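You operate a simulated robot arm through the tools that you are given. There is no shell and no other tool. Be economical: measure what you need, move in short steps, check, and stop when the job is done.

Carry out the task below with a simulated two-armed robot. There is one attempt and no reset: what you move stays moved.

JOB
Put one of the badges from the top of the computer cart on top of the blue oil filter. Pick up the measuring jug with one hand, pass it to the other hand and put it on the green table lower shelf. Put one of the glove packs from the glove tub on the green table lower shelf. Put the white carton that says "plasters" from the second shelf from the bottom of the parts rack on the bottom shelf of the parts rack and the white carton labelled "eye pads" on the orange trolley top. Put the carton with an orange stripe on top of the paper carton. Take the black oil filter and leave it on the bottom shelf of the parts rack. Open the drawer marked sockets, fetch the form labelled "retest" from the workbench top and set it inside and shut the sockets again. Take the carton on the workbench top and put it away on the top shelf of the tall rack. Put the hand brush on the leak test table lower shelf. The order is free. Set down upright: measuring jug, white carton, carton with an orange stripe, black oil filter, carton.

It is judged by the outcome, as a careful person would: the job done as asked, and still so three seconds after it is handed in. It fails if anything else is knocked over, pushed out of place, dropped, spilled or broken.

ROBOT AND FRAMES
Two 7-joint arms with two-finger parallel grippers on one trunk, on a base that drives. Base frame: it is fixed to the floor where the robot stands at the start and does not move with it; the origin is under the middle of the robot, x ahead of it, y to its left, z up. Lengths are in mm, angles in rad, forces in N, time in s.
The left shoulder is at the start at [50, 177, 1204], the right one opposite. Places, roughly: badge [500, 0, 1250]; black oil filter [500, 8750, 1000]; blue oil filter [-1500, -2750, 1000]; bottom shelf of the parts rack [400, 8700, 300]; carton [1250, 6250, 1000]; carton with an orange stripe [500, 8750, 750]; cd [1300, 7800, 600]; drawer marked sockets [1200, 7800, 600]; form [1500, 6250, 1000]; glove pack (7x3x12 cm) [-700, -3100, 900]; green table lower shelf [-2500, -1900, 300]; hand brush (30x5x8 cm) [-600, -3000, 300]; leak test table lower shelf [-1700, -2100, 300]; measuring jug [0, -3000, 1000]; orange trolley top [-600, 8700, 900]; paper carton [1500, 5250, 1000]; top shelf of the tall rack [-4600, 5700, 1600]; white carton [250, 8750, 750]. Payload 3.43 kg a hand.
The TCP of each hand is the grasp point between the finger pads, 34 mm short of the fingertips. In the tool frame z runs along the fingers and y along their closing line. The gripper opens to 128 mm. The fingers are 24 mm wide and 12 mm thick; the gripper's body (48 by 130 mm) begins 96 mm behind the TCP.
Orientation is that of the tool frame in the base frame, as a unit quaternion [w, x, y, z]. With the fingers straight down and closing along the base's y, the tool's x points along the base's -x, its y along +y and its z along -z.

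CONTROLS
- The arms move only by the tool move_arm. It takes "left_targets", "right_targets" or both (then of equal length, played together; a hand with none holds still); each is a list of rows, each a list of 7 numbers: the shift along the tool's x, y, z in mm, then the turn, a rotation vector about the tool's x, y, z in rad, then the opening in per cent of the stroke, from 0 (shut) to 100 (fully open). In form: [[x, y, z, wx, wy, wz, grip], ...]. A call has 1 to 8 rows; each row shifts and turns the commanded pose from where the row before left it, along the tool's axes as they then stand. A row lasts 0.2 s, in which the tool goes at most 50 mm and 0.15 rad; a call with a longer step from one row to the next is refused whole, and so is a gripper value outside its range. Where a pose cannot be reached the arm comes as near as it can. A force on the tool above 40 N (or 10 N above the force at the start of the call, whichever is more), or a blocked arm, ends the call early, and 0.2 s more pass. The fingers move at their own pace (about 108 mm/s each) and stop on an object; they squeeze with about 44 N. The grip force told is the motor's: it shows also when the fingers shut on nothing. Time passes only in rows, and 0.2 s behind the last, so rows that do not move let the fingers close. The reply holds the time, the measured pose of the TCP, the force on the tool along the base axes, the opening and the grip force, in the units named above and with some noise, with the torque about the TCP (base axes, N m) and any sound that the robot's microphone picked up.
- Cameras (640 x 400 px; columns grow to the right, rows downward): "scene" is now at [159.9, 2.9, 1396.2]; the picture's right is [0.02, -1.00, 0.00], its down [-0.27, -0.01, -0.96] and it looks along [0.96, 0.02, -0.27] (base axes); focal length 289 px, centre (320, 200). "left" rides on the left gripper at [76, 11, -160] in its tool frame; the picture's right is [-0.15, 0.99, 0.00], its down [-0.88, -0.13, -0.46] and it looks along [-0.45, -0.07, 0.89] (tool axes); focal length 234 px, centre (320, 200). "right" rides on the right gripper at [76, -11, -160] in its tool frame; the picture's right is [0.15, 0.99, 0.00], its down [-0.88, 0.13, -0.46] and it looks along [-0.45, 0.07, 0.89] (tool axes); focal length 234 px, centre (320, 200). There is no depth. A picture from a camera that has moved, and an enlarged one, comes with that camera's place and axes in the base frame and with its lens.
- capture(camera): a new picture of that camera. No time passes.
- lift_body(by): slides the trunk up (or, below 0, down) by that many mm; the arms and the scene camera ride with it, the base frame stays. It gives what a move gives, with no picture.
- roll_base(legs): drives the robot by 1 to 6 legs, each [ahead, turn to the left] in mm and rad, along the robot's own axes; the way and the turn of a leg run together, so that a leg with both is an arc; at most 1500 mm and 3.142 rad a leg. The arms and the cameras ride along, it lands a little off, and it stops where it bumps. It gives what a move gives.
- aim_head(pan, tilt): turns the head with the scene camera to pan (to the left, within 1.396 rad either way) and tilt (down, from -0.506 to 1.204), counted from straight ahead of the robot. It gives what a move gives.
- inspect(camera, box): a new picture of the part [left, top, right, bottom] of that camera's present view, enlarged. No time passes.
- hand_in(): hands the job in; it is judged then, once.

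Go step by step. Nothing tells you exact positions but the pictures and the camera data: compare them with the known pose of the tool, close in by small moves and look again before you grip or let go. The budget is 556 turns and 356 pictures, counting those below and the enlarged ones. Unless the task says otherwise, let go and move clear before handing in.

The tools are called by a JSON object that holds its "op" and its "data". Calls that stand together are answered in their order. move_arm: Moves the arms, as the interface text tells. Its arguments: {"type":"object","properties":{"left_targets":{"type":"array","items":{"type":"array","items":{"type":"number"}}},"right_targets":{"type":"array","items":{"type":"array","items":{"type":"number"}}}},"required":[]} The other tools are called the same way: lift_body (by) slides the trunk up or down; roll_base (legs) drives the base; aim_head (pan, tilt) turns the head that bears the scene camera; capture (camera) takes a picture; inspect (camera, box) takes an enlarged picture of a part of a camera's view; hand_in () hands the job in.

At the start:

```text
time_s: 0.0
left_position: [433.0, 232.0, 1305.7]
left_tool_rot: [0.001, 0.001, 1.0, 0.0]
left_ft_force: [0.6, -0.5, 0.1]
left_torque: [0.0, 0.01, 0.03]
left_width: 128.2
left_finger_force: 0.1
right_position: [358.0, -104.4, 1306.4]
right_tool_rot: [0.001, 0.0, 1.0, 0.001]
right_ft_force: [0.4, 0.3, 0.7]
right_torque: [-0.02, -0.02, 0.01]
right_width: 127.9
right_finger_force: 0.0
trunk travel left (down, up): [-375.0, 26.0]
robot x, y, heading: [-1.9, -4.0, -0.001]
head pan, tilt: [0.024, 0.272]
```

scene: 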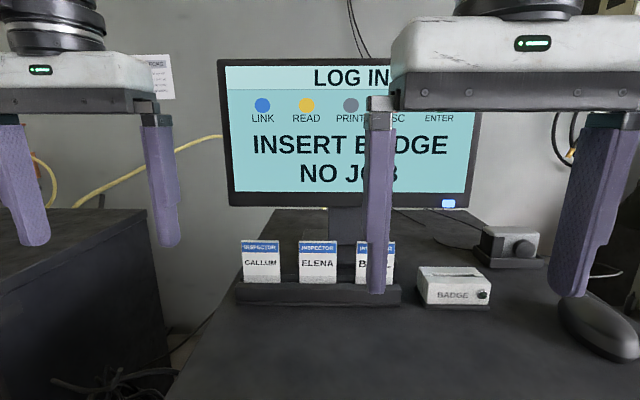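
right: 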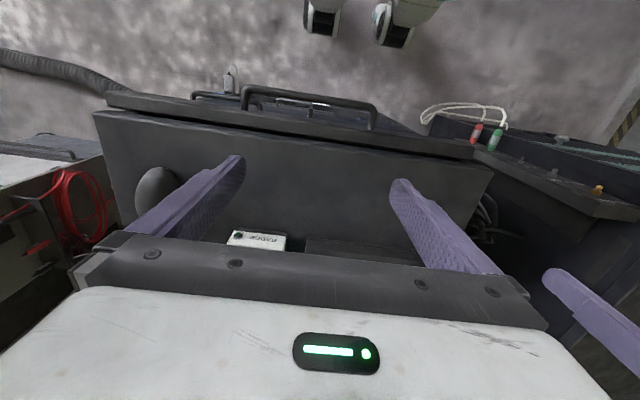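
left: 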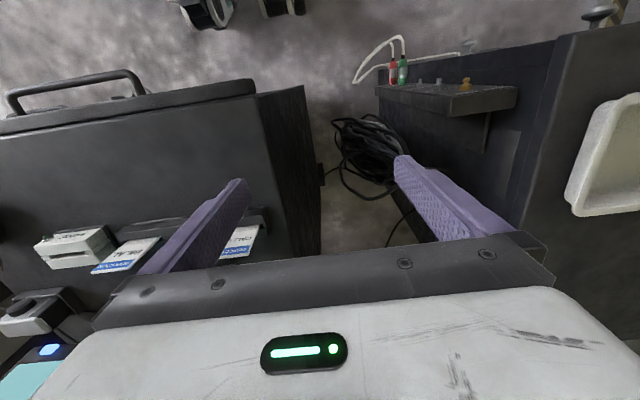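

I see three badges standing in a holder about 0.5 m ahead, with a card reader beside them. I'll look closer at the holder before planning the grip.

{"op": "inspect", "data": {"camera": "scene", "box": [220, 200, 420, 325]}}

{"op": "inspect", "data": {"camera": "left", "box": [20, 200, 300, 375]}}

```text
3.20 times, centred on (320, 262) of scene
camera zoom: at [159.9, 2.9, 1396.2], right [0.02, -1.0, 0.0], down [-0.27, -0.01, -0.96], along [0.96, 0.02, -0.27], focal length 925 px, centre (320, 0)
```

zoom: 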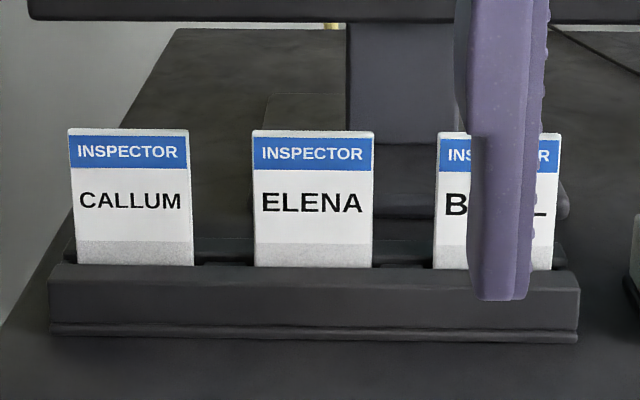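

```text
2.29 times, centred on (160, 288) of left
camera zoom: at [357.9, 245.0, 1466.3], right [0.15, 0.99, 0.0], down [0.88, -0.13, 0.46], along [0.45, -0.07, -0.89], focal length 535 px, centre (686, 0)
```

zoom: 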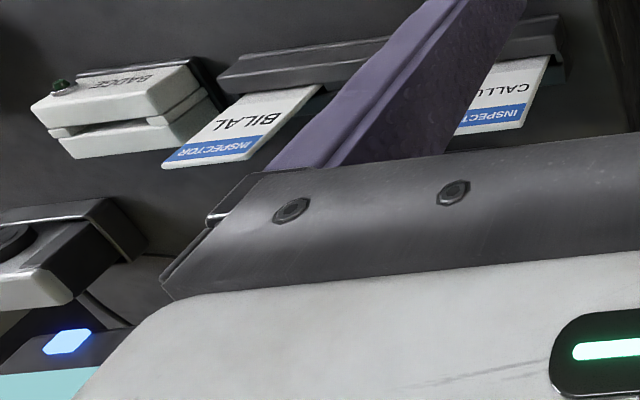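

CALLUM's badge triangulates to about x=540, y=96, with its top at z=1229 and its faces along x. I'll bring the left hand over it and turn it 90° so the fingers close along x.

{"op": "move_arm", "data": {"left_targets": [[-27, -34, 0, 0, 0, 0, 40], [-27, -34, 0, 0, 0, 0, 40], [-27, -34, 0, 0, 0, 0, 40], [-27, -34, 0, 0, 0, 0, 40], [0, 0, 0, 0, 0, 0.143, 40], [0, 0, 0, 0, 0, 0.143, 40], [0, 0, 0, 0, 0, 0.143, 40], [0, 0, 0, 0, 0, 0.143, 40]]}}

{"op": "move_arm", "data": {"left_targets": [[0, 0, 0, 0, 0, 0.143, 40], [0, 0, 0, 0, 0, 0.143, 40], [0, 0, 0, 0, 0, 0.143, 40], [0, 0, 0, 0, 0, 0.143, 40], [0, 0, 0, 0, 0, 0.143, 40], [0, 0, 0, 0, 0, 0.143, 40], [0, 0, 0, 0, 0, 0.143, 40]]}}

{"op": "capture", "data": {"camera": "left"}}

{"op": "capture", "data": {"camera": "scene"}}

```text
time_s: 1.8
left_position: [515.6, 98.3, 1288.1]
left_tool_rot: [0.002, 0.282, 0.959, 0.0]
left_ft_force: [-0.7, 0.2, -0.3]
left_torque: [0.02, 0.0, 0.01]
left_width: 51.0
left_finger_force: 0.1
left hand out of reach, approached as far as the arm can: row 4, 7, 8
right_position: [357.1, -104.9, 1306.3]
right_tool_rot: [0.001, 0.0, 1.0, 0.001]
right_ft_force: [0.4, 0.2, 0.0]
right_torque: [-0.05, -0.03, 0.0]
right_width: 128.2
right_finger_force: 0.0
trunk travel left (down, up): [-375.0, 26.0]
robot x, y, heading: [-0.9, 4.1, 0.002]
head pan, tilt: [0.024, 0.272]
```

```text
time_s: 3.4
left_position: [321.1, 43.9, 1195.9]
left_tool_rot: [0.002, 0.707, 0.707, 0.0]
left_ft_force: [0.2, -0.8, 0.0]
left_torque: [-0.01, 0.0, -0.01]
left_width: 51.1
left_finger_force: 0.0
left hand out of reach, approached as far as the arm can: row 1, 2, 3, 4, 5, 6, 7
right_position: [357.0, -105.0, 1307.5]
right_tool_rot: [0.0, 0.0, 1.0, 0.001]
right_ft_force: [0.6, -0.3, -0.3]
right_torque: [-0.01, 0.0, 0.03]
right_width: 127.9
right_finger_force: 0.0
trunk travel left (down, up): [-375.0, 26.0]
robot x, y, heading: [-0.5, 2.6, -0.004]
head pan, tilt: [0.024, 0.272]
```

```text
350 pictures are left
camera left: at [331.8, 122.4, 1356.0], right [0.99, -0.15, 0.0], down [-0.13, -0.88, 0.46], along [-0.07, -0.45, -0.89], focal length 234 px, centre (320, 200)
```

left: 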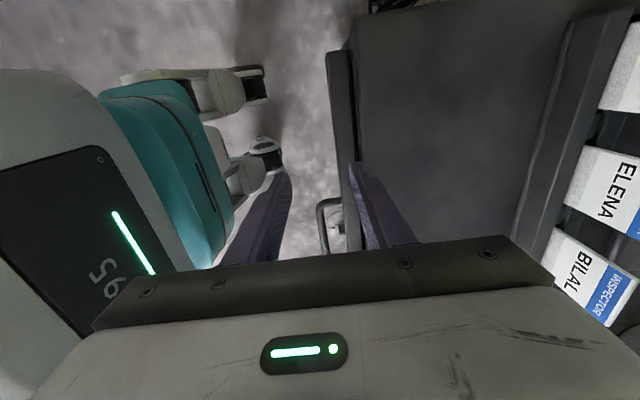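

```text
349 pictures are left
camera scene: at [159.6, 2.7, 1396.2], right [0.02, -1.0, 0.0], down [-0.27, -0.01, -0.96], along [0.96, 0.02, -0.27], focal length 289 px, centre (320, 200)
```

scene: 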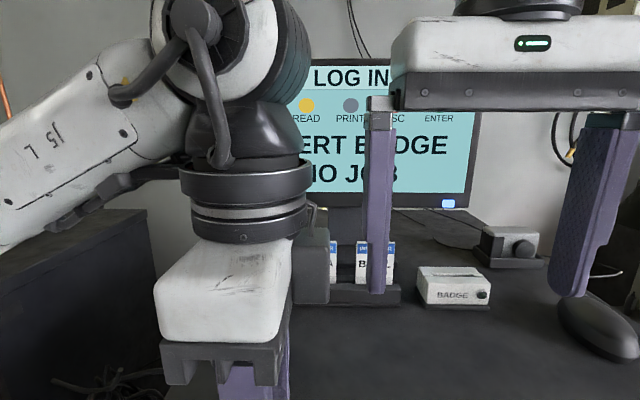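

The arm runs out of reach there, so the robot has to stand closer. I'll raise the left hand clear first.

{"op": "move_arm", "data": {"left_targets": [[0, 0, -40, 0, 0, 0, 40], [0, 0, -40, 0, 0, 0, 40], [0, 0, -30, 0, 0, 0, 40]]}}

```text
time_s: 4.2
left_position: [280.0, 34.8, 1282.0]
left_tool_rot: [0.002, 0.707, 0.707, 0.001]
left_ft_force: [-0.8, -0.6, -0.1]
left_torque: [0.01, 0.0, 0.01]
left_width: 51.5
left_finger_force: 0.0
left hand out of reach, approached as far as the arm can: row 1, 2, 3
right_position: [357.2, -104.6, 1305.7]
right_tool_rot: [0.001, 0.001, 1.0, 0.001]
right_ft_force: [-0.1, -0.9, -0.5]
right_torque: [-0.01, 0.01, 0.03]
right_width: 127.8
right_finger_force: 0.0
trunk travel left (down, up): [-375.0, 26.0]
robot x, y, heading: [-0.7, 5.2, -0.003]
head pan, tilt: [0.024, 0.272]
```

Reach is poor with this wrist turn, so I'll turn the wrist the other way and compare.

{"op": "move_arm", "data": {"left_targets": [[0, 0, 0, 0, 0, -0.15, 40], [0, 0, 0, 0, 0, -0.15, 40], [0, 0, 0, 0, 0, -0.15, 40], [0, 0, 0, 0, 0, -0.15, 40], [0, 0, 0, 0, 0, -0.15, 40], [0, 0, 0, 0, 0, -0.15, 40], [0, 0, 0, 0, 0, -0.15, 40], [0, 0, 0, 0, 0, -0.15, 40]]}}

{"op": "move_arm", "data": {"left_targets": [[0, 0, 0, 0, 0, -0.15, 40], [0, 0, 0, 0, 0, -0.15, 40], [0, 0, 0, 0, 0, -0.15, 40], [0, 0, 0, 0, 0, -0.15, 40], [0, 0, 0, 0, 0, -0.15, 40], [0, 0, 0, 0, 0, -0.15, 40], [0, 0, 0, 0, 0, -0.15, 40], [0, 0, 0, 0, 0, -0.15, 40]]}}

{"op": "move_arm", "data": {"left_targets": [[0, 0, 0, 0, 0, -0.15, 40], [0, 0, 0, 0, 0, -0.15, 40], [0, 0, 0, 0, 0, -0.15, 40], [0, 0, 0, 0, 0, -0.15, 40], [0, 0, 0, 0, 0, -0.14, 40]]}}

```text
time_s: 6.0
left_position: [281.2, 34.2, 1281.0]
left_tool_rot: [0.0, 0.184, 0.983, 0.0]
left_ft_force: [-0.6, 0.7, -0.4]
left_torque: [-0.01, 0.03, 0.0]
left_width: 51.2
left_finger_force: 0.1
right_position: [357.4, -105.4, 1307.1]
right_tool_rot: [0.0, -0.001, 1.0, 0.001]
right_ft_force: [0.8, -0.5, 0.1]
right_torque: [0.01, 0.01, 0.02]
right_width: 128.0
right_finger_force: 0.1
trunk travel left (down, up): [-375.0, 26.0]
robot x, y, heading: [2.5, -2.2, -0.004]
head pan, tilt: [0.024, 0.272]
```

```text
time_s: 7.8
left_position: [280.4, 33.7, 1282.6]
left_tool_rot: [0.0, -0.403, 0.915, 0.001]
left_ft_force: [0.2, -0.7, -0.2]
left_torque: [0.0, 0.05, 0.0]
left_width: 51.5
left_finger_force: 0.0
right_position: [357.2, -104.1, 1305.8]
right_tool_rot: [0.0, 0.001, 1.0, 0.002]
right_ft_force: [-0.3, -0.1, -0.6]
right_torque: [0.01, 0.02, 0.05]
right_width: 128.0
right_finger_force: 0.1
trunk travel left (down, up): [-375.0, 26.0]
robot x, y, heading: [0.0, 5.5, -0.001]
head pan, tilt: [0.024, 0.272]
```

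```text
time_s: 9.0
left_position: [280.6, 34.4, 1282.1]
left_tool_rot: [0.0, -0.706, 0.708, 0.0]
left_ft_force: [0.5, -0.3, -0.5]
left_torque: [-0.02, -0.02, 0.0]
left_width: 51.0
left_finger_force: 0.0
right_position: [358.9, -104.9, 1305.9]
right_tool_rot: [-0.001, 0.0, 1.0, 0.001]
right_ft_force: [0.0, 0.2, 0.0]
right_torque: [-0.02, -0.03, -0.01]
right_width: 128.1
right_finger_force: 0.0
trunk travel left (down, up): [-375.0, 26.0]
robot x, y, heading: [0.8, 2.2, 0.002]
head pan, tilt: [0.024, 0.272]
```

{"op": "move_arm", "data": {"left_targets": [[-21, -35, 0, 0, 0, 0, 40], [-21, -35, 0, 0, 0, 0, 40], [-21, -35, 0, 0, 0, 0, 40], [-21, -35, 0, 0, 0, 0, 40], [0, -40, 0, 0, 0, 0, 40]]}}

```text
time_s: 10.2
left_position: [462.1, 116.7, 1280.9]
left_tool_rot: [0.0, -0.705, 0.709, 0.0]
left_ft_force: [0.3, -0.1, -0.5]
left_torque: [-0.01, 0.01, -0.01]
left_width: 51.2
left_finger_force: 0.1
right_position: [358.2, -106.6, 1305.1]
right_tool_rot: [0.0, 0.0, 1.0, 0.002]
right_ft_force: [1.0, 0.2, 0.5]
right_torque: [0.02, 0.02, 0.02]
right_width: 127.9
right_finger_force: 0.0
trunk travel left (down, up): [-375.0, 26.0]
robot x, y, heading: [-1.1, 1.1, 0.001]
head pan, tilt: [0.024, 0.272]
```

The other turn reaches well, so I'll continue toward the badge.

{"op": "move_arm", "data": {"left_targets": [[10, -39, 0, 0, 0, 0, 40], [10, -39, 0, 0, 0, 0, 40]]}}

{"op": "capture", "data": {"camera": "left"}}

{"op": "capture", "data": {"camera": "scene"}}

```text
time_s: 10.8
left_position: [539.5, 94.5, 1281.3]
left_tool_rot: [0.001, -0.705, 0.71, 0.0]
left_ft_force: [-0.2, 0.4, 0.5]
left_torque: [0.0, 0.0, 0.01]
left_width: 51.1
left_finger_force: 0.1
right_position: [357.6, -106.0, 1305.6]
right_tool_rot: [0.001, 0.001, 1.0, 0.001]
right_ft_force: [0.3, -0.1, 0.1]
right_torque: [0.0, -0.03, 0.01]
right_width: 127.6
right_finger_force: 0.2
trunk travel left (down, up): [-375.0, 26.0]
robot x, y, heading: [0.4, 3.9, -0.003]
head pan, tilt: [0.024, 0.272]
```

```text
348 pictures are left
camera left: at [529.0, 19.7, 1440.6], right [-0.99, 0.15, 0.0], down [0.14, 0.88, 0.46], along [0.07, 0.45, -0.89], focal length 234 px, centre (320, 200)
```

left: 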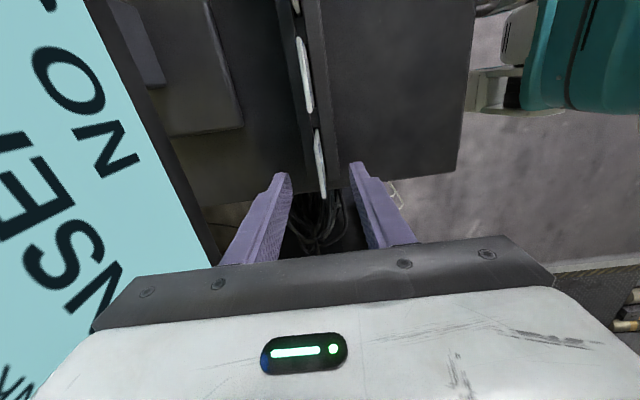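

```text
347 pictures are left
camera scene: at [159.9, 1.6, 1396.1], right [0.02, -1.0, 0.0], down [-0.27, -0.01, -0.96], along [0.96, 0.02, -0.27], focal length 289 px, centre (320, 200)
```

scene: 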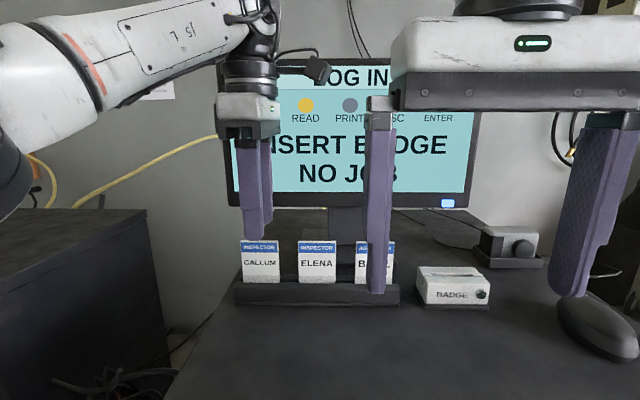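

The fingers straddle the CALLUM badge. I'll go down so the tips overlap its top by about 25 mm, then close.

{"op": "move_arm", "data": {"left_targets": [[0, 0, 22, 0, 0, 0, 40], [0, 0, 22, 0, 0, 0, 40], [0, 0, 0, 0, 0, 0, 0], [0, 0, 0, 0, 0, 0, 0], [0, 0, 0, 0, 0, 0, 0]]}}

{"op": "capture", "data": {"camera": "scene"}}

```text
time_s: 12.0
left_position: [539.6, 97.0, 1238.4]
left_tool_rot: [0.0, -0.706, 0.708, -0.001]
left_ft_force: [0.5, 0.6, -1.0]
left_torque: [0.01, -0.01, -0.01]
left_width: 2.1
left_finger_force: 36.5
right_position: [358.0, -103.6, 1305.7]
right_tool_rot: [0.0, 0.001, 1.0, 0.001]
right_ft_force: [0.0, -0.7, 0.7]
right_torque: [-0.02, -0.01, -0.02]
right_width: 127.8
right_finger_force: 0.1
trunk travel left (down, up): [-375.0, 26.0]
robot x, y, heading: [-0.3, 2.0, 0.001]
head pan, tilt: [0.024, 0.272]
```

```text
346 pictures are left
camera scene: at [159.9, 2.9, 1396.2], right [0.02, -1.0, 0.0], down [-0.27, -0.01, -0.96], along [0.96, 0.02, -0.27], focal length 289 px, centre (320, 200)
```

scene: 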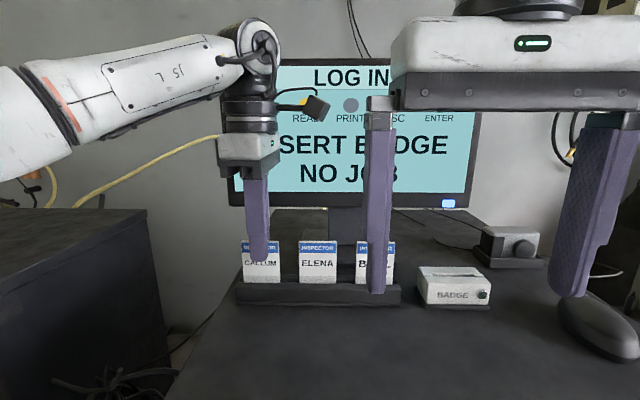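

Gripped at 2 mm. I'll lift straight up.

{"op": "move_arm", "data": {"left_targets": [[0, 0, -25, 0, 0, 0, 0], [0, 0, -35, 0, 0, 0, 0], [0, 0, -35, 0, 0, 0, 0], [0, 30, -20, 0, 0, 0, 0], [0, 40, 0, 0, 0, 0, 0], [0, 40, 0, 0, 0, 0, 0], [0, 40, 0, 0, 0, 0, 0]]}}

{"op": "capture", "data": {"camera": "scene"}}

```text
time_s: 13.6
left_position: [388.2, 98.7, 1323.6]
left_tool_rot: [0.001, -0.705, 0.709, -0.001]
left_ft_force: [-0.4, 0.4, 0.3]
left_torque: [0.01, 0.01, -0.02]
left_width: 2.1
left_finger_force: 36.8
left hand out of reach, approached as far as the arm can: row 3
right_position: [358.0, -104.0, 1306.5]
right_tool_rot: [0.0, 0.0, 1.0, 0.0]
right_ft_force: [0.4, 0.6, 0.4]
right_torque: [-0.03, -0.02, -0.05]
right_width: 128.1
right_finger_force: 0.1
trunk travel left (down, up): [-375.0, 26.0]
robot x, y, heading: [0.5, -3.2, -0.002]
head pan, tilt: [0.024, 0.272]
```

```text
345 pictures are left
camera scene: at [159.6, 3.2, 1396.2], right [0.02, -1.0, 0.0], down [-0.27, -0.01, -0.96], along [0.96, 0.02, -0.27], focal length 289 px, centre (320, 200)
```

scene: 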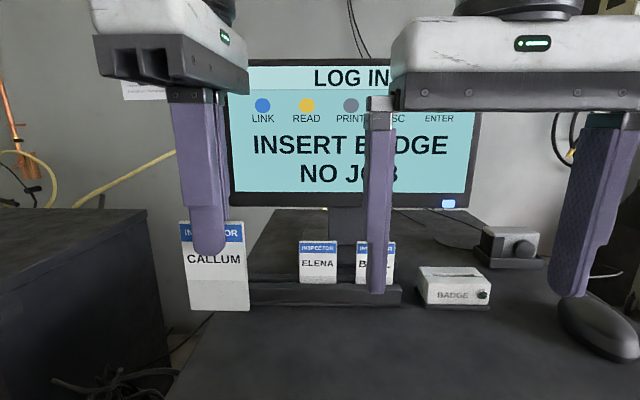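

The CALLUM badge is held. Before driving I'll look around on both sides.

{"op": "aim_head", "data": {"pan": -1.39, "tilt": 0.35}}

{"op": "capture", "data": {"camera": "scene"}}

{"op": "aim_head", "data": {"pan": 1.39, "tilt": 0.35}}

{"op": "capture", "data": {"camera": "scene"}}

```text
time_s: 15.1
left_position: [389.2, 98.2, 1323.3]
left_tool_rot: [0.0, -0.706, 0.708, 0.0]
left_ft_force: [0.7, 0.7, 0.2]
left_torque: [-0.03, 0.03, 0.06]
left_width: 2.2
left_finger_force: 36.7
right_position: [357.8, -105.6, 1306.2]
right_tool_rot: [-0.001, 0.001, 1.0, 0.001]
right_ft_force: [-0.4, 0.6, 0.3]
right_torque: [-0.02, -0.01, -0.01]
right_width: 128.0
right_finger_force: 0.0
trunk travel left (down, up): [-375.0, 26.0]
robot x, y, heading: [4.6, -0.4, -0.003]
head pan, tilt: [-1.389, 0.351]
```

```text
344 pictures are left
camera scene: at [83.4, -91.0, 1388.8], right [-0.98, -0.18, 0.0], down [-0.06, 0.34, -0.94], along [0.17, -0.92, -0.34], focal length 289 px, centre (320, 200)
```

scene: 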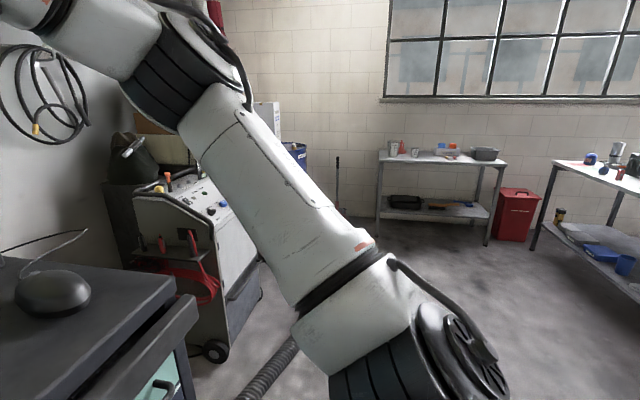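

```text
time_s: 17.6
left_position: [390.0, 98.1, 1322.5]
left_tool_rot: [0.001, -0.706, 0.708, 0.0]
left_ft_force: [0.5, -0.1, 0.4]
left_torque: [0.04, -0.03, -0.01]
left_width: 2.3
left_finger_force: 36.9
right_position: [358.4, -104.7, 1306.0]
right_tool_rot: [-0.001, 0.0, 1.0, 0.001]
right_ft_force: [-0.8, -0.7, 0.1]
right_torque: [0.02, 0.01, 0.01]
right_width: 128.3
right_finger_force: 0.1
trunk travel left (down, up): [-375.0, 26.0]
robot x, y, heading: [-2.8, -0.3, 0.0]
head pan, tilt: [1.389, 0.351]
```

```text
343 pictures are left
camera scene: at [83.4, 92.2, 1388.8], right [0.98, -0.18, 0.0], down [-0.06, -0.34, -0.94], along [0.17, 0.92, -0.34], focal length 289 px, centre (320, 200)
```

scene: 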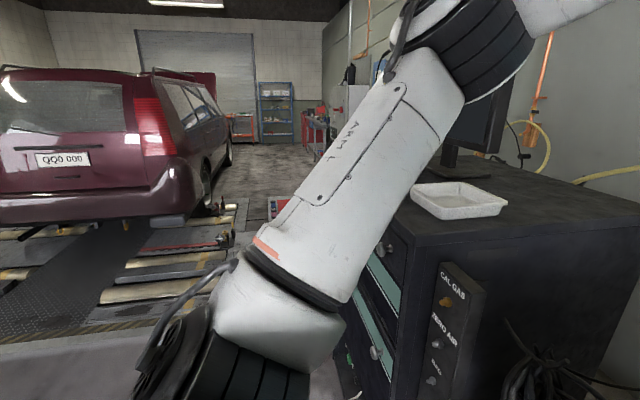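

A garage: benches to the south, the car and a corridor to the north. I'll back off the cart, turn right to face the south wall and look.

{"op": "roll_base", "data": {"legs": [[-400, 0], [0, -1.9]]}}

{"op": "aim_head", "data": {"pan": 0, "tilt": 0.3}}

{"op": "capture", "data": {"camera": "scene"}}

```text
time_s: 24.7
left_position: [-444.3, -398.4, 1322.1]
left_tool_rot: [0.0, 0.175, 0.985, 0.0]
left_ft_force: [0.9, -0.4, -0.4]
left_torque: [-0.01, -0.01, -0.02]
left_width: 2.5
left_finger_force: 36.7
right_position: [-625.8, -300.0, 1306.0]
right_tool_rot: [0.001, 0.819, 0.574, 0.001]
right_ft_force: [0.4, -0.1, -0.5]
right_torque: [0.02, -0.01, -0.01]
right_width: 128.0
right_finger_force: 0.0
trunk travel left (down, up): [-375.0, 26.0]
robot x, y, heading: [-407.5, 0.4, -1.922]
head pan, tilt: [1.389, 0.351]
```

```text
time_s: 26.2
left_position: [-443.8, -398.1, 1322.9]
left_tool_rot: [0.0, 0.174, 0.985, -0.001]
left_ft_force: [-0.3, -0.7, -0.3]
left_torque: [-0.01, 0.0, -0.04]
left_width: 2.2
left_finger_force: 37.4
right_position: [-625.8, -299.6, 1305.3]
right_tool_rot: [0.0, 0.819, 0.574, 0.0]
right_ft_force: [0.6, 0.6, -0.1]
right_torque: [-0.03, -0.02, -0.03]
right_width: 127.9
right_finger_force: 0.0
trunk travel left (down, up): [-375.0, 26.0]
robot x, y, heading: [-408.5, -2.4, -1.92]
head pan, tilt: [0.0, 0.3]
```

```text
342 pictures are left
camera scene: at [-464.4, -151.7, 1393.5], right [-0.94, 0.34, 0.0], down [0.1, 0.28, -0.96], along [-0.32, -0.9, -0.3], focal length 289 px, centre (320, 200)
```

scene: 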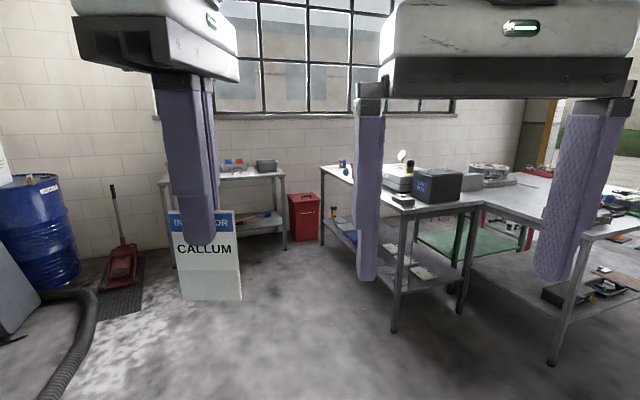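

{"op": "inspect", "data": {"camera": "scene", "box": [130, 130, 370, 280]}}

{"op": "inspect", "data": {"camera": "scene", "box": [380, 130, 640, 292]}}

```text
2.67 times, centred on (250, 205) of scene
camera zoom: at [-464.4, -151.7, 1393.5], right [-0.94, 0.34, 0.0], down [0.1, 0.28, -0.96], along [-0.32, -0.9, -0.3], focal length 771 px, centre (507, 187)
```

zoom: 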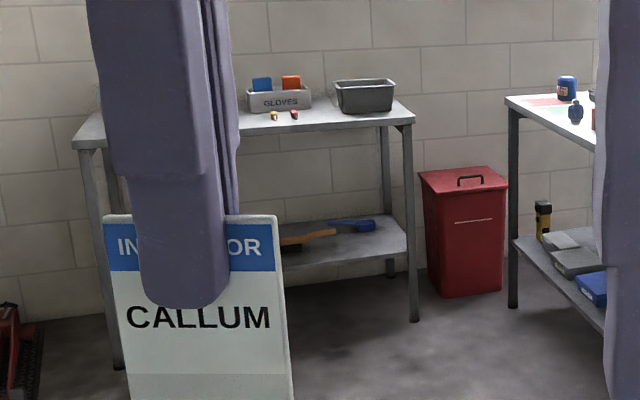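

```text
2.46 times, centred on (510, 211) of scene
camera zoom: at [-464.4, -151.7, 1393.5], right [-0.94, 0.34, 0.0], down [0.1, 0.28, -0.96], along [-0.32, -0.9, -0.3], focal length 712 px, centre (-148, 173)
```

zoom: 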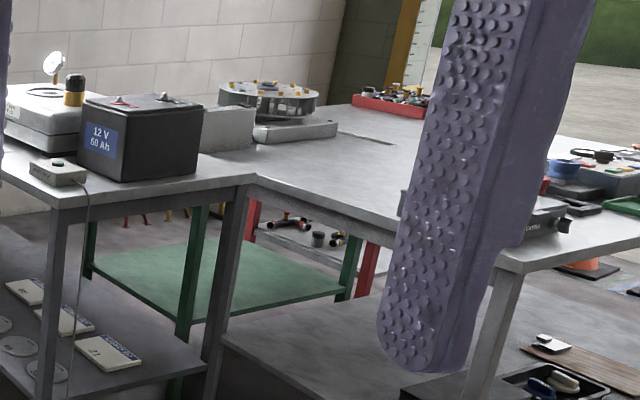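

The brush and glove tub are on the left table, and the leak test table's east edge runs at about x=-1430. I'll drive near the blue filter's end of it.

{"op": "roll_base", "data": {"legs": [[0, 0.097], [1400, 0], [700, 0], [0, -0.45]]}}

{"op": "capture", "data": {"camera": "scene"}}

```text
time_s: 38.3
left_position: [-1068.7, -2372.4, 1322.7]
left_tool_rot: [0.0, 0.341, 0.94, 0.0]
left_ft_force: [-0.2, 0.4, 1.2]
left_torque: [-0.01, 0.0, 0.02]
left_width: 2.1
left_finger_force: 37.1
right_position: [-1205.5, -2218.6, 1306.5]
right_tool_rot: [0.0, 0.905, 0.426, 0.0]
right_ft_force: [-0.9, 0.4, -0.9]
right_torque: [-0.01, -0.01, 0.01]
right_width: 127.9
right_finger_force: 0.1
trunk travel left (down, up): [-375.0, 26.0]
robot x, y, heading: [-898.4, -2012.5, -2.257]
head pan, tilt: [0.0, 0.3]
```

```text
339 pictures are left
camera scene: at [-1005.6, -2136.2, 1393.5], right [-0.77, 0.64, 0.0], down [0.19, 0.23, -0.96], along [-0.61, -0.74, -0.3], focal length 289 px, centre (320, 200)
```

scene: 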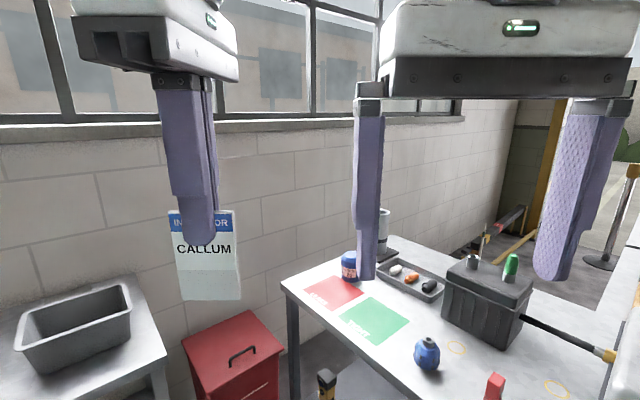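

{"op": "inspect", "data": {"camera": "scene", "box": [280, 225, 480, 400]}}

```text
2.29 times, centred on (380, 312) of scene
camera zoom: at [-1005.6, -2136.2, 1393.5], right [-0.77, 0.64, 0.0], down [0.19, 0.23, -0.96], along [-0.61, -0.74, -0.3], focal length 661 px, centre (183, -57)
```

zoom: 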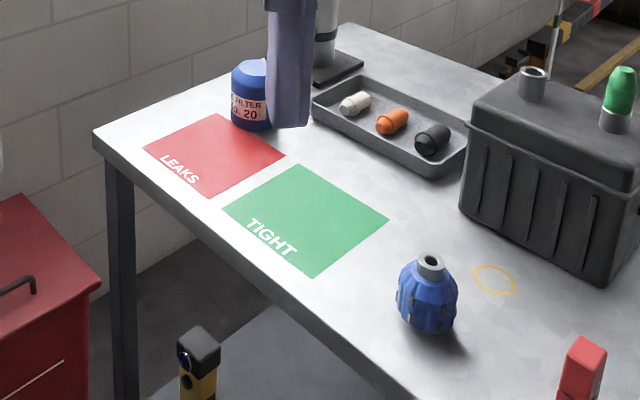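

The blue can labelled "FILTER ... 20" is near the table corner. I'll move to face west, beside the table's east edge.

{"op": "roll_base", "data": {"legs": [[0, 0.553], [380, 0], [0, -1.437]]}}

{"op": "aim_head", "data": {"pan": 0.35, "tilt": 0.5}}

{"op": "capture", "data": {"camera": "scene"}}

{"op": "capture", "data": {"camera": "right"}}

```text
time_s: 45.8
left_position: [-1339.4, -2480.8, 1323.2]
left_tool_rot: [-0.001, 0.707, 0.707, -0.001]
left_ft_force: [0.3, 0.0, 0.0]
left_torque: [0.02, -0.02, 0.02]
left_width: 2.3
left_finger_force: 37.4
right_position: [-1308.5, -2277.3, 1306.1]
right_tool_rot: [0.001, 1.0, 0.001, 0.0]
right_ft_force: [0.0, -0.3, -0.5]
right_torque: [-0.01, -0.04, 0.01]
right_width: 127.8
right_finger_force: 0.1
trunk travel left (down, up): [-375.0, 26.0]
robot x, y, heading: [-950.8, -2383.0, -3.14]
head pan, tilt: [0.0, 0.3]
```

```text
time_s: 46.6
left_position: [-1338.8, -2481.4, 1321.5]
left_tool_rot: [-0.001, 0.708, 0.707, -0.001]
left_ft_force: [-0.6, -0.9, 0.7]
left_torque: [0.04, 0.0, -0.01]
left_width: 1.9
left_finger_force: 36.6
right_position: [-1307.8, -2279.0, 1305.9]
right_tool_rot: [0.001, 1.0, 0.002, 0.001]
right_ft_force: [0.7, -0.3, -0.7]
right_torque: [0.0, -0.01, 0.0]
right_width: 127.9
right_finger_force: 0.1
trunk travel left (down, up): [-375.0, 26.0]
robot x, y, heading: [-948.2, -2381.4, -3.137]
head pan, tilt: [0.351, 0.499]
```

```text
337 pictures are left
camera scene: at [-1109.4, -2412.5, 1375.2], right [-0.35, 0.94, 0.0], down [0.45, 0.17, -0.88], along [-0.82, -0.3, -0.48], focal length 289 px, centre (320, 200)
```

scene: 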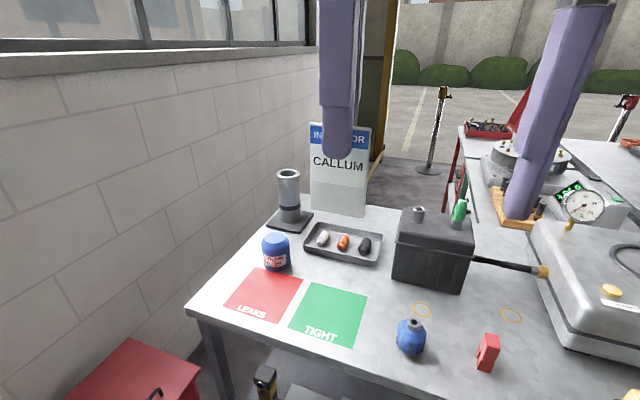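

```text
336 pictures are left
camera right: at [-1233.1, -2266.9, 1465.2], right [0.15, -0.99, 0.0], down [-0.88, -0.13, 0.46], along [-0.45, -0.07, -0.89], focal length 234 px, centre (320, 200)
```

right: 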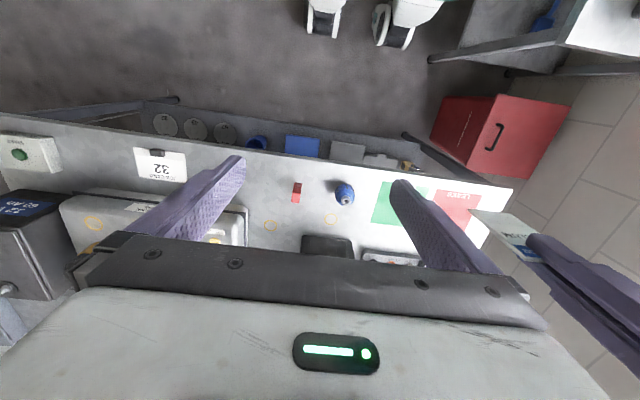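

The filter triangulates to about (-1610, -2718), with the table at z≈850 and the filter top at about 950. I'll turn the left hand horizontal so the badge lies flat.

{"op": "move_arm", "data": {"left_targets": [[0, 0, 0, 0.143, 0, 0, 0], [0, 0, 0, 0.143, 0, 0, 0], [0, 0, 0, 0.143, 0, 0, 0], [0, 0, 0, 0.143, 0, 0, 0], [0, 0, 0, 0.143, 0, 0, 0], [0, 0, 0, 0.143, 0, 0, 0]]}}

{"op": "move_arm", "data": {"left_targets": [[0, 0, 0, 0.143, 0, 0, 0], [0, 0, 0, 0.143, 0, 0, 0], [0, 0, 0, 0.143, 0, 0, 0], [0, 0, 0, 0.143, 0, 0, 0], [0, 0, 0, 0.143, 0, 0, 0]]}}

{"op": "capture", "data": {"camera": "scene"}}

{"op": "capture", "data": {"camera": "left"}}

```text
time_s: 48.0
left_position: [-1340.9, -2482.1, 1323.1]
left_tool_rot: [-0.294, 0.64, 0.647, -0.292]
left_ft_force: [0.0, 0.3, -0.3]
left_torque: [0.0, 0.02, 0.02]
left_width: 2.2
left_finger_force: 37.3
right_position: [-1309.9, -2277.3, 1305.7]
right_tool_rot: [0.001, 1.0, 0.0, 0.0]
right_ft_force: [-1.1, 0.7, 0.2]
right_torque: [0.01, -0.01, 0.05]
right_width: 128.1
right_finger_force: 0.1
trunk travel left (down, up): [-375.0, 26.0]
robot x, y, heading: [-947.8, -2380.5, -3.135]
head pan, tilt: [0.351, 0.499]
```

```text
time_s: 49.2
left_position: [-1346.1, -2469.0, 1332.4]
left_tool_rot: [0.502, -0.5, -0.499, 0.5]
left_ft_force: [-0.8, 0.4, 0.0]
left_torque: [0.0, -0.01, 0.0]
left_width: 2.1
left_finger_force: 37.4
left hand out of reach, approached as far as the arm can: row 5
right_position: [-1309.0, -2276.6, 1306.6]
right_tool_rot: [0.0, 1.0, 0.001, 0.0]
right_ft_force: [0.4, 0.7, 0.8]
right_torque: [-0.03, 0.02, -0.01]
right_width: 128.1
right_finger_force: 0.1
trunk travel left (down, up): [-375.0, 26.0]
robot x, y, heading: [-952.1, -2381.8, -3.136]
head pan, tilt: [0.351, 0.499]
```

```text
335 pictures are left
camera scene: at [-1109.6, -2411.8, 1375.1], right [-0.35, 0.94, 0.0], down [0.45, 0.17, -0.88], along [-0.82, -0.3, -0.48], focal length 289 px, centre (320, 200)
```

scene: 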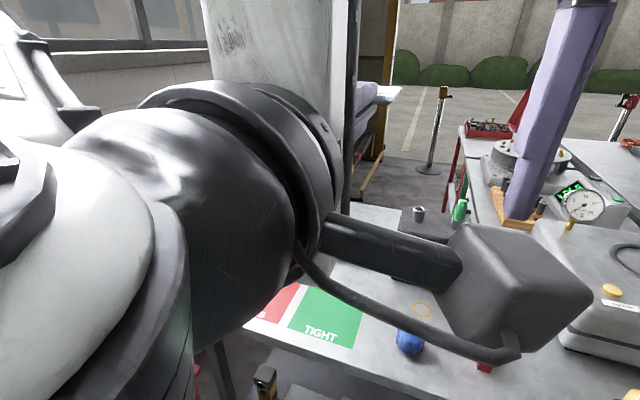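

```text
334 pictures are left
camera left: at [-1185.6, -2392.4, 1321.5], right [0.0, -0.15, -0.99], down [0.45, -0.88, 0.13], along [-0.89, -0.45, 0.07], focal length 234 px, centre (320, 200)
```

left: 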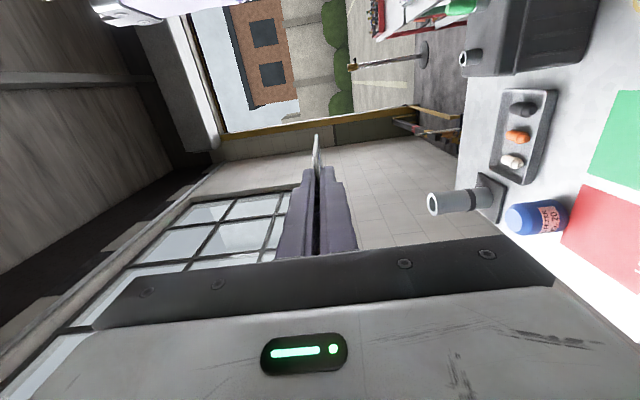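

The badge is level. I'll bring it to a stand-off in front of and above the filter.

{"op": "move_arm", "data": {"left_targets": [[-31, 37, 8, 0, 0, 0, 0], [-31, 37, 8, 0, 0, 0, 0], [-31, 37, 8, 0, 0, 0, 0], [-31, 37, 8, 0, 0, 0, 0], [-31, 37, 8, 0, 0, 0, 0], [-31, 37, 8, 0, 0, 0, 0], [-31, 37, 8, 0, 0, 0, 0], [-34, 30, 8, 0, 0, 0, 0]]}}

{"op": "capture", "data": {"camera": "left"}}

{"op": "capture", "data": {"camera": "scene"}}

```text
time_s: 51.0
left_position: [-1438.5, -2528.6, 1162.5]
left_tool_rot: [0.499, -0.499, -0.5, 0.502]
left_ft_force: [0.3, 0.6, 0.3]
left_torque: [-0.04, -0.02, -0.03]
left_width: 2.1
left_finger_force: 37.2
left hand out of reach, approached as far as the arm can: row 1, 2, 3, 4, 5, 6, 7, 8
right_position: [-1307.8, -2278.2, 1305.5]
right_tool_rot: [0.0, 1.0, 0.0, 0.0]
right_ft_force: [0.1, -0.1, -0.3]
right_torque: [-0.03, 0.01, -0.02]
right_width: 128.1
right_finger_force: 0.1
trunk travel left (down, up): [-375.0, 26.0]
robot x, y, heading: [-953.4, -2378.7, -3.137]
head pan, tilt: [0.351, 0.499]
```

```text
333 pictures are left
camera left: at [-1278.9, -2451.6, 1152.2], right [0.0, -0.15, -0.99], down [0.46, -0.88, 0.13], along [-0.89, -0.45, 0.07], focal length 234 px, centre (320, 200)
```

left: 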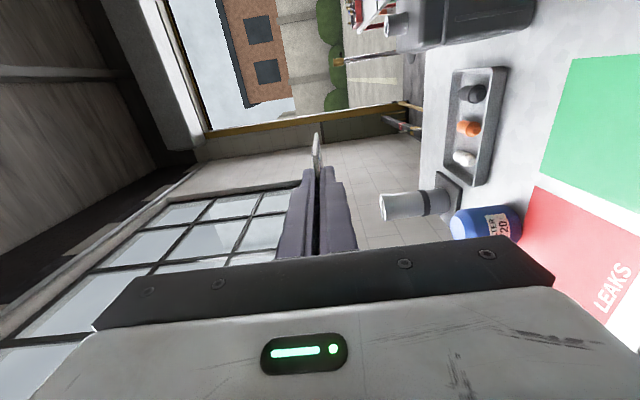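

```text
332 pictures are left
camera scene: at [-1109.1, -2412.5, 1375.2], right [-0.35, 0.94, 0.0], down [0.45, 0.17, -0.88], along [-0.82, -0.3, -0.48], focal length 289 px, centre (320, 200)
```

scene: 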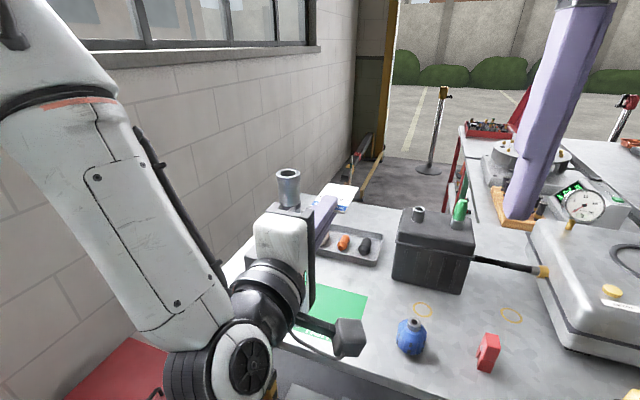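

The left arm is limited at this height, so a lower trunk should help. I'll raise the left hand back, pull the right hand in, then lower the trunk and stand diagonally.

{"op": "move_arm", "data": {"left_targets": [[15, -43, -15, 0, 0, 0, 0], [15, -43, -15, 0, 0, 0, 0], [15, -43, -15, 0, 0, 0, 0], [15, -41, -15, 0, 0, 0, 0]], "right_targets": [[37, -25, 0, 0, 0, 0, 0], [37, -25, 0, 0, 0, 0, 0], [37, -25, 0, 0, 0, 0, 0], [37, -25, 0, 0, 0, 0, 0]]}}

{"op": "roll_base", "data": {"legs": [[0, 0.71], [120, 0]]}}

```text
time_s: 52.0
left_position: [-1388.2, -2461.2, 1333.9]
left_tool_rot: [0.501, -0.499, -0.499, 0.501]
left_ft_force: [0.3, 0.1, -0.2]
left_torque: [0.01, -0.04, -0.02]
left_width: 2.3
left_finger_force: 36.9
left hand out of reach, approached as far as the arm can: row 1
right_position: [-1157.9, -2177.9, 1305.6]
right_tool_rot: [0.001, 1.0, 0.001, 0.0]
right_ft_force: [0.3, 0.1, 0.2]
right_torque: [0.0, 0.04, 0.02]
right_width: 0.0
right_finger_force: 32.8
trunk travel left (down, up): [-375.0, 26.0]
robot x, y, heading: [-949.3, -2382.1, -3.137]
head pan, tilt: [0.351, 0.499]
```

```text
time_s: 55.1
left_position: [-1326.2, -2803.3, 1332.6]
left_tool_rot: [0.298, -0.299, -0.64, 0.642]
left_ft_force: [0.6, 0.4, 0.6]
left_torque: [0.01, -0.02, 0.01]
left_width: 2.2
left_finger_force: 36.4
right_position: [-1334.1, -2440.5, 1306.3]
right_tool_rot: [0.0, 0.939, 0.344, 0.001]
right_ft_force: [-0.4, -0.3, -0.2]
right_torque: [0.01, -0.02, 0.0]
right_width: 0.0
right_finger_force: 33.5
trunk travel left (down, up): [-375.0, 26.0]
robot x, y, heading: [-1047.0, -2459.7, -2.44]
head pan, tilt: [0.351, 0.499]
```

{"op": "roll_base", "data": {"legs": [[0, -0.4], [40, 0]]}}

{"op": "lift_body", "data": {"by": -310}}

{"op": "capture", "data": {"camera": "left"}}

{"op": "capture", "data": {"camera": "scene"}}

```text
time_s: 57.1
left_position: [-1476.0, -2680.1, 1333.3]
left_tool_rot: [0.418, -0.418, -0.57, 0.57]
left_ft_force: [-0.5, -0.2, 0.4]
left_torque: [0.02, 0.02, 0.01]
left_width: 2.3
left_finger_force: 36.8
right_position: [-1342.9, -2342.3, 1306.2]
right_tool_rot: [0.001, 0.988, 0.153, 0.001]
right_ft_force: [-0.8, 0.6, 0.1]
right_torque: [0.03, -0.08, 0.01]
right_width: 0.0
right_finger_force: 32.8
trunk travel left (down, up): [-375.0, 26.0]
robot x, y, heading: [-1079.6, -2468.5, -2.83]
head pan, tilt: [0.351, 0.499]
```

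```text
time_s: 60.2
left_position: [-1474.4, -2679.4, 1024.7]
left_tool_rot: [0.419, -0.417, -0.569, 0.571]
left_ft_force: [-0.4, -0.1, 0.3]
left_torque: [0.02, -0.01, 0.02]
left_width: 1.9
left_finger_force: 36.9
right_position: [-1340.4, -2341.1, 995.8]
right_tool_rot: [0.001, 0.988, 0.153, 0.0]
right_ft_force: [0.0, 0.4, 0.5]
right_torque: [0.0, 0.0, -0.02]
right_width: 0.2
right_finger_force: 33.1
trunk travel left (down, up): [-65.0, 336.0]
robot x, y, heading: [-1082.3, -2473.1, -2.832]
head pan, tilt: [0.351, 0.499]
```

```text
331 pictures are left
camera left: at [-1344.5, -2557.9, 1012.6], right [0.04, -0.14, -0.99], down [0.7, -0.7, 0.13], along [-0.71, -0.7, 0.07], focal length 234 px, centre (320, 200)
```

left: 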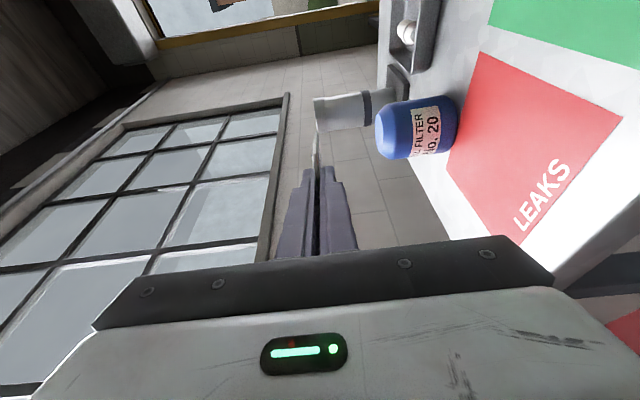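

```text
330 pictures are left
camera scene: at [-1223.0, -2548.2, 1065.2], right [-0.61, 0.79, 0.0], down [0.38, 0.29, -0.88], along [-0.69, -0.54, -0.48], focal length 289 px, centre (320, 200)
```

scene: 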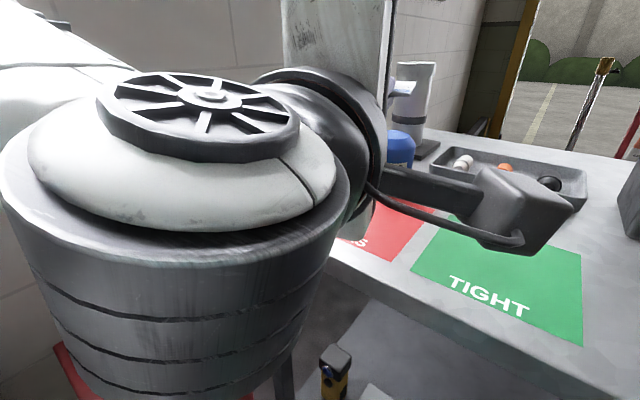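

The TCP is aligned with the filter axis, which is about 144 mm ahead. I'll advance 66 mm and lower to just above the top.

{"op": "move_arm", "data": {"left_targets": [[3, 0, 33, 0, 0, 0, 0], [0, 0, 33, 0, 0, 0, 0], [0, 25, 0, 0, 0, 0, 0], [0, 25, 0, 0, 0, 0, 0]]}}

{"op": "capture", "data": {"camera": "left"}}

```text
time_s: 61.2
left_position: [-1539.7, -2696.6, 974.0]
left_tool_rot: [0.42, -0.417, -0.569, 0.571]
left_ft_force: [-0.7, -0.1, -0.1]
left_torque: [-0.03, 0.01, 0.02]
left_width: 2.4
left_finger_force: 37.1
right_position: [-1342.4, -2341.3, 996.8]
right_tool_rot: [0.002, 0.988, 0.153, 0.0]
right_ft_force: [0.8, -0.1, 0.0]
right_torque: [0.01, 0.02, -0.02]
right_width: 0.1
right_finger_force: 32.8
trunk travel left (down, up): [-65.0, 336.0]
robot x, y, heading: [-1079.9, -2473.0, -2.83]
head pan, tilt: [0.351, 0.499]
```

```text
329 pictures are left
camera left: at [-1408.9, -2575.3, 962.8], right [0.04, -0.14, -0.99], down [0.7, -0.7, 0.13], along [-0.71, -0.7, 0.07], focal length 234 px, centre (320, 200)
```

left: 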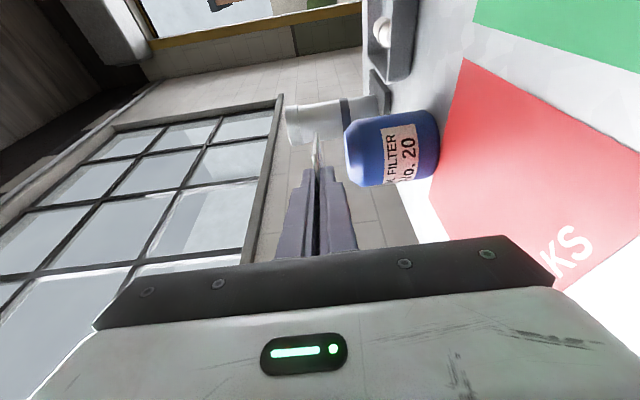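

{"op": "inspect", "data": {"camera": "left", "box": [260, 80, 460, 205]}}

```text
3.20 times, centred on (360, 142) of left
camera zoom: at [-1408.9, -2575.3, 962.8], right [0.04, -0.14, -0.99], down [0.7, -0.7, 0.13], along [-0.71, -0.7, 0.07], focal length 749 px, centre (192, 384)
```

zoom: 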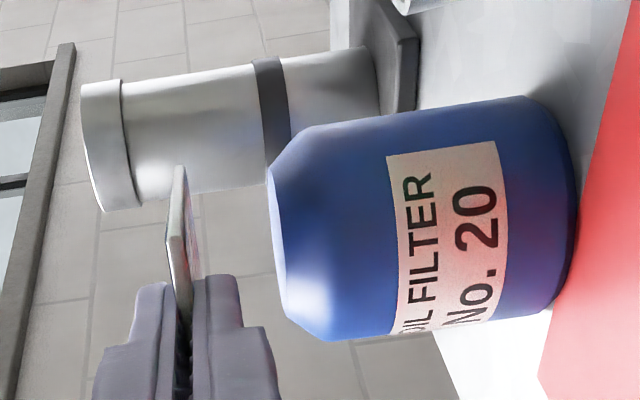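

The filter has a flat top about 50 mm across with a chamfer, and it's slightly farther than I thought. I'll advance 16 mm and lower toward it, watching force.

{"op": "move_arm", "data": {"left_targets": [[-2, 0, 16, 0, 0, 0, 0], [0, 14, 0, 0, 0, 0, 0], [0, 3, 0, 0, 0, 0, 0], [0, 3, 0, 0, 0, 0, 0]]}}

{"op": "inspect", "data": {"camera": "left", "box": [260, 80, 460, 205]}}

```text
time_s: 62.2
left_position: [-1552.8, -2703.6, 953.3]
left_tool_rot: [0.42, -0.416, -0.57, 0.571]
left_ft_force: [0.4, 0.0, 0.2]
left_torque: [0.0, -0.01, -0.02]
left_width: 2.0
left_finger_force: 37.2
right_position: [-1341.5, -2341.6, 995.1]
right_tool_rot: [0.001, 0.988, 0.153, 0.0]
right_ft_force: [0.3, -0.5, 0.4]
right_torque: [0.0, -0.02, 0.0]
right_width: 0.0
right_finger_force: 33.4
trunk travel left (down, up): [-65.0, 336.0]
robot x, y, heading: [-1078.3, -2474.1, -2.831]
head pan, tilt: [0.351, 0.499]
```

```text
3.20 times, centred on (360, 142) of left
camera zoom: at [-1423.0, -2582.3, 942.2], right [0.04, -0.14, -0.99], down [0.7, -0.7, 0.13], along [-0.71, -0.7, 0.07], focal length 749 px, centre (192, 384)
```

zoom: 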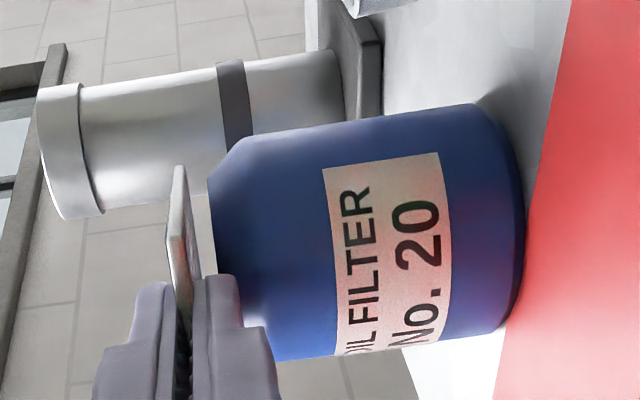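

{"op": "move_arm", "data": {"left_targets": [[0, 2, 0, 0, 0, 0, 0], [0, 2, 0, 0, 0, 0, 0]]}}

{"op": "inspect", "data": {"camera": "left", "box": [260, 100, 380, 175]}}

```text
time_s: 62.8
left_position: [-1554.2, -2703.1, 949.8]
left_tool_rot: [0.419, -0.418, -0.569, 0.571]
left_ft_force: [-0.6, -0.4, -0.7]
left_torque: [0.03, 0.01, -0.02]
left_width: 2.3
left_finger_force: 36.9
right_position: [-1342.2, -2342.0, 995.8]
right_tool_rot: [0.0, 0.988, 0.152, 0.0]
right_ft_force: [0.7, 0.8, -0.3]
right_torque: [-0.03, 0.01, -0.02]
right_width: 0.0
right_finger_force: 33.3
trunk travel left (down, up): [-65.0, 336.0]
robot x, y, heading: [-1080.1, -2471.0, -2.83]
head pan, tilt: [0.351, 0.499]
```

```text
5.33 times, centred on (320, 138) of left
camera zoom: at [-1423.4, -2582.1, 938.4], right [0.04, -0.14, -0.99], down [0.7, -0.7, 0.13], along [-0.71, -0.7, 0.07], focal length 1249 px, centre (320, 533)
```

zoom: 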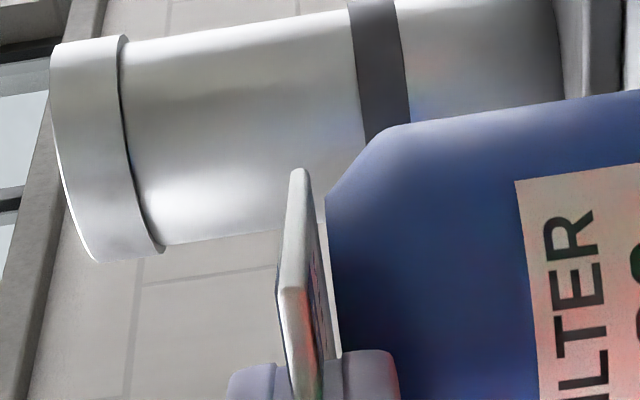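

{"op": "move_arm", "data": {"left_targets": [[0, 1, 0, 0, 0, 0, 0], [0, 1, 0, 0, 0, 0, 0], [0, 1, 0, 0, 0, 0, 0]]}}

{"op": "inspect", "data": {"camera": "left", "box": [260, 100, 380, 175]}}

```text
time_s: 63.6
left_position: [-1554.0, -2702.7, 946.8]
left_tool_rot: [0.418, -0.418, -0.57, 0.57]
left_ft_force: [-0.3, 0.5, 0.5]
left_torque: [0.0, 0.0, -0.01]
left_width: 1.9
left_finger_force: 36.8
right_position: [-1340.6, -2341.3, 996.6]
right_tool_rot: [0.002, 0.988, 0.153, 0.0]
right_ft_force: [0.2, -0.4, -0.3]
right_torque: [0.0, 0.02, -0.03]
right_width: 0.1
right_finger_force: 32.8
trunk travel left (down, up): [-65.0, 336.0]
robot x, y, heading: [-1081.9, -2470.1, -2.834]
head pan, tilt: [0.351, 0.499]
```

```text
5.33 times, centred on (320, 138) of left
camera zoom: at [-1424.3, -2581.9, 936.0], right [0.04, -0.14, -0.99], down [0.7, -0.7, 0.13], along [-0.71, -0.7, 0.07], focal length 1249 px, centre (320, 533)
```

zoom: 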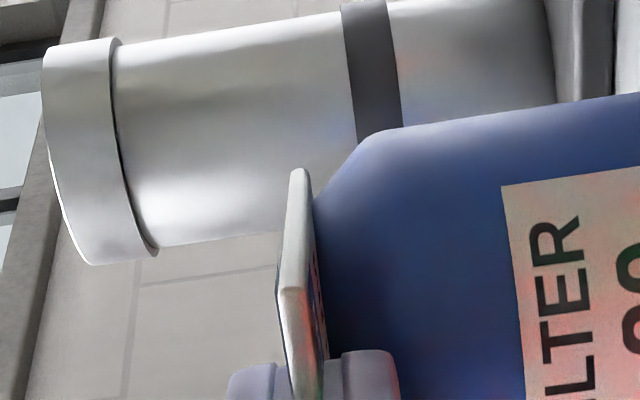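

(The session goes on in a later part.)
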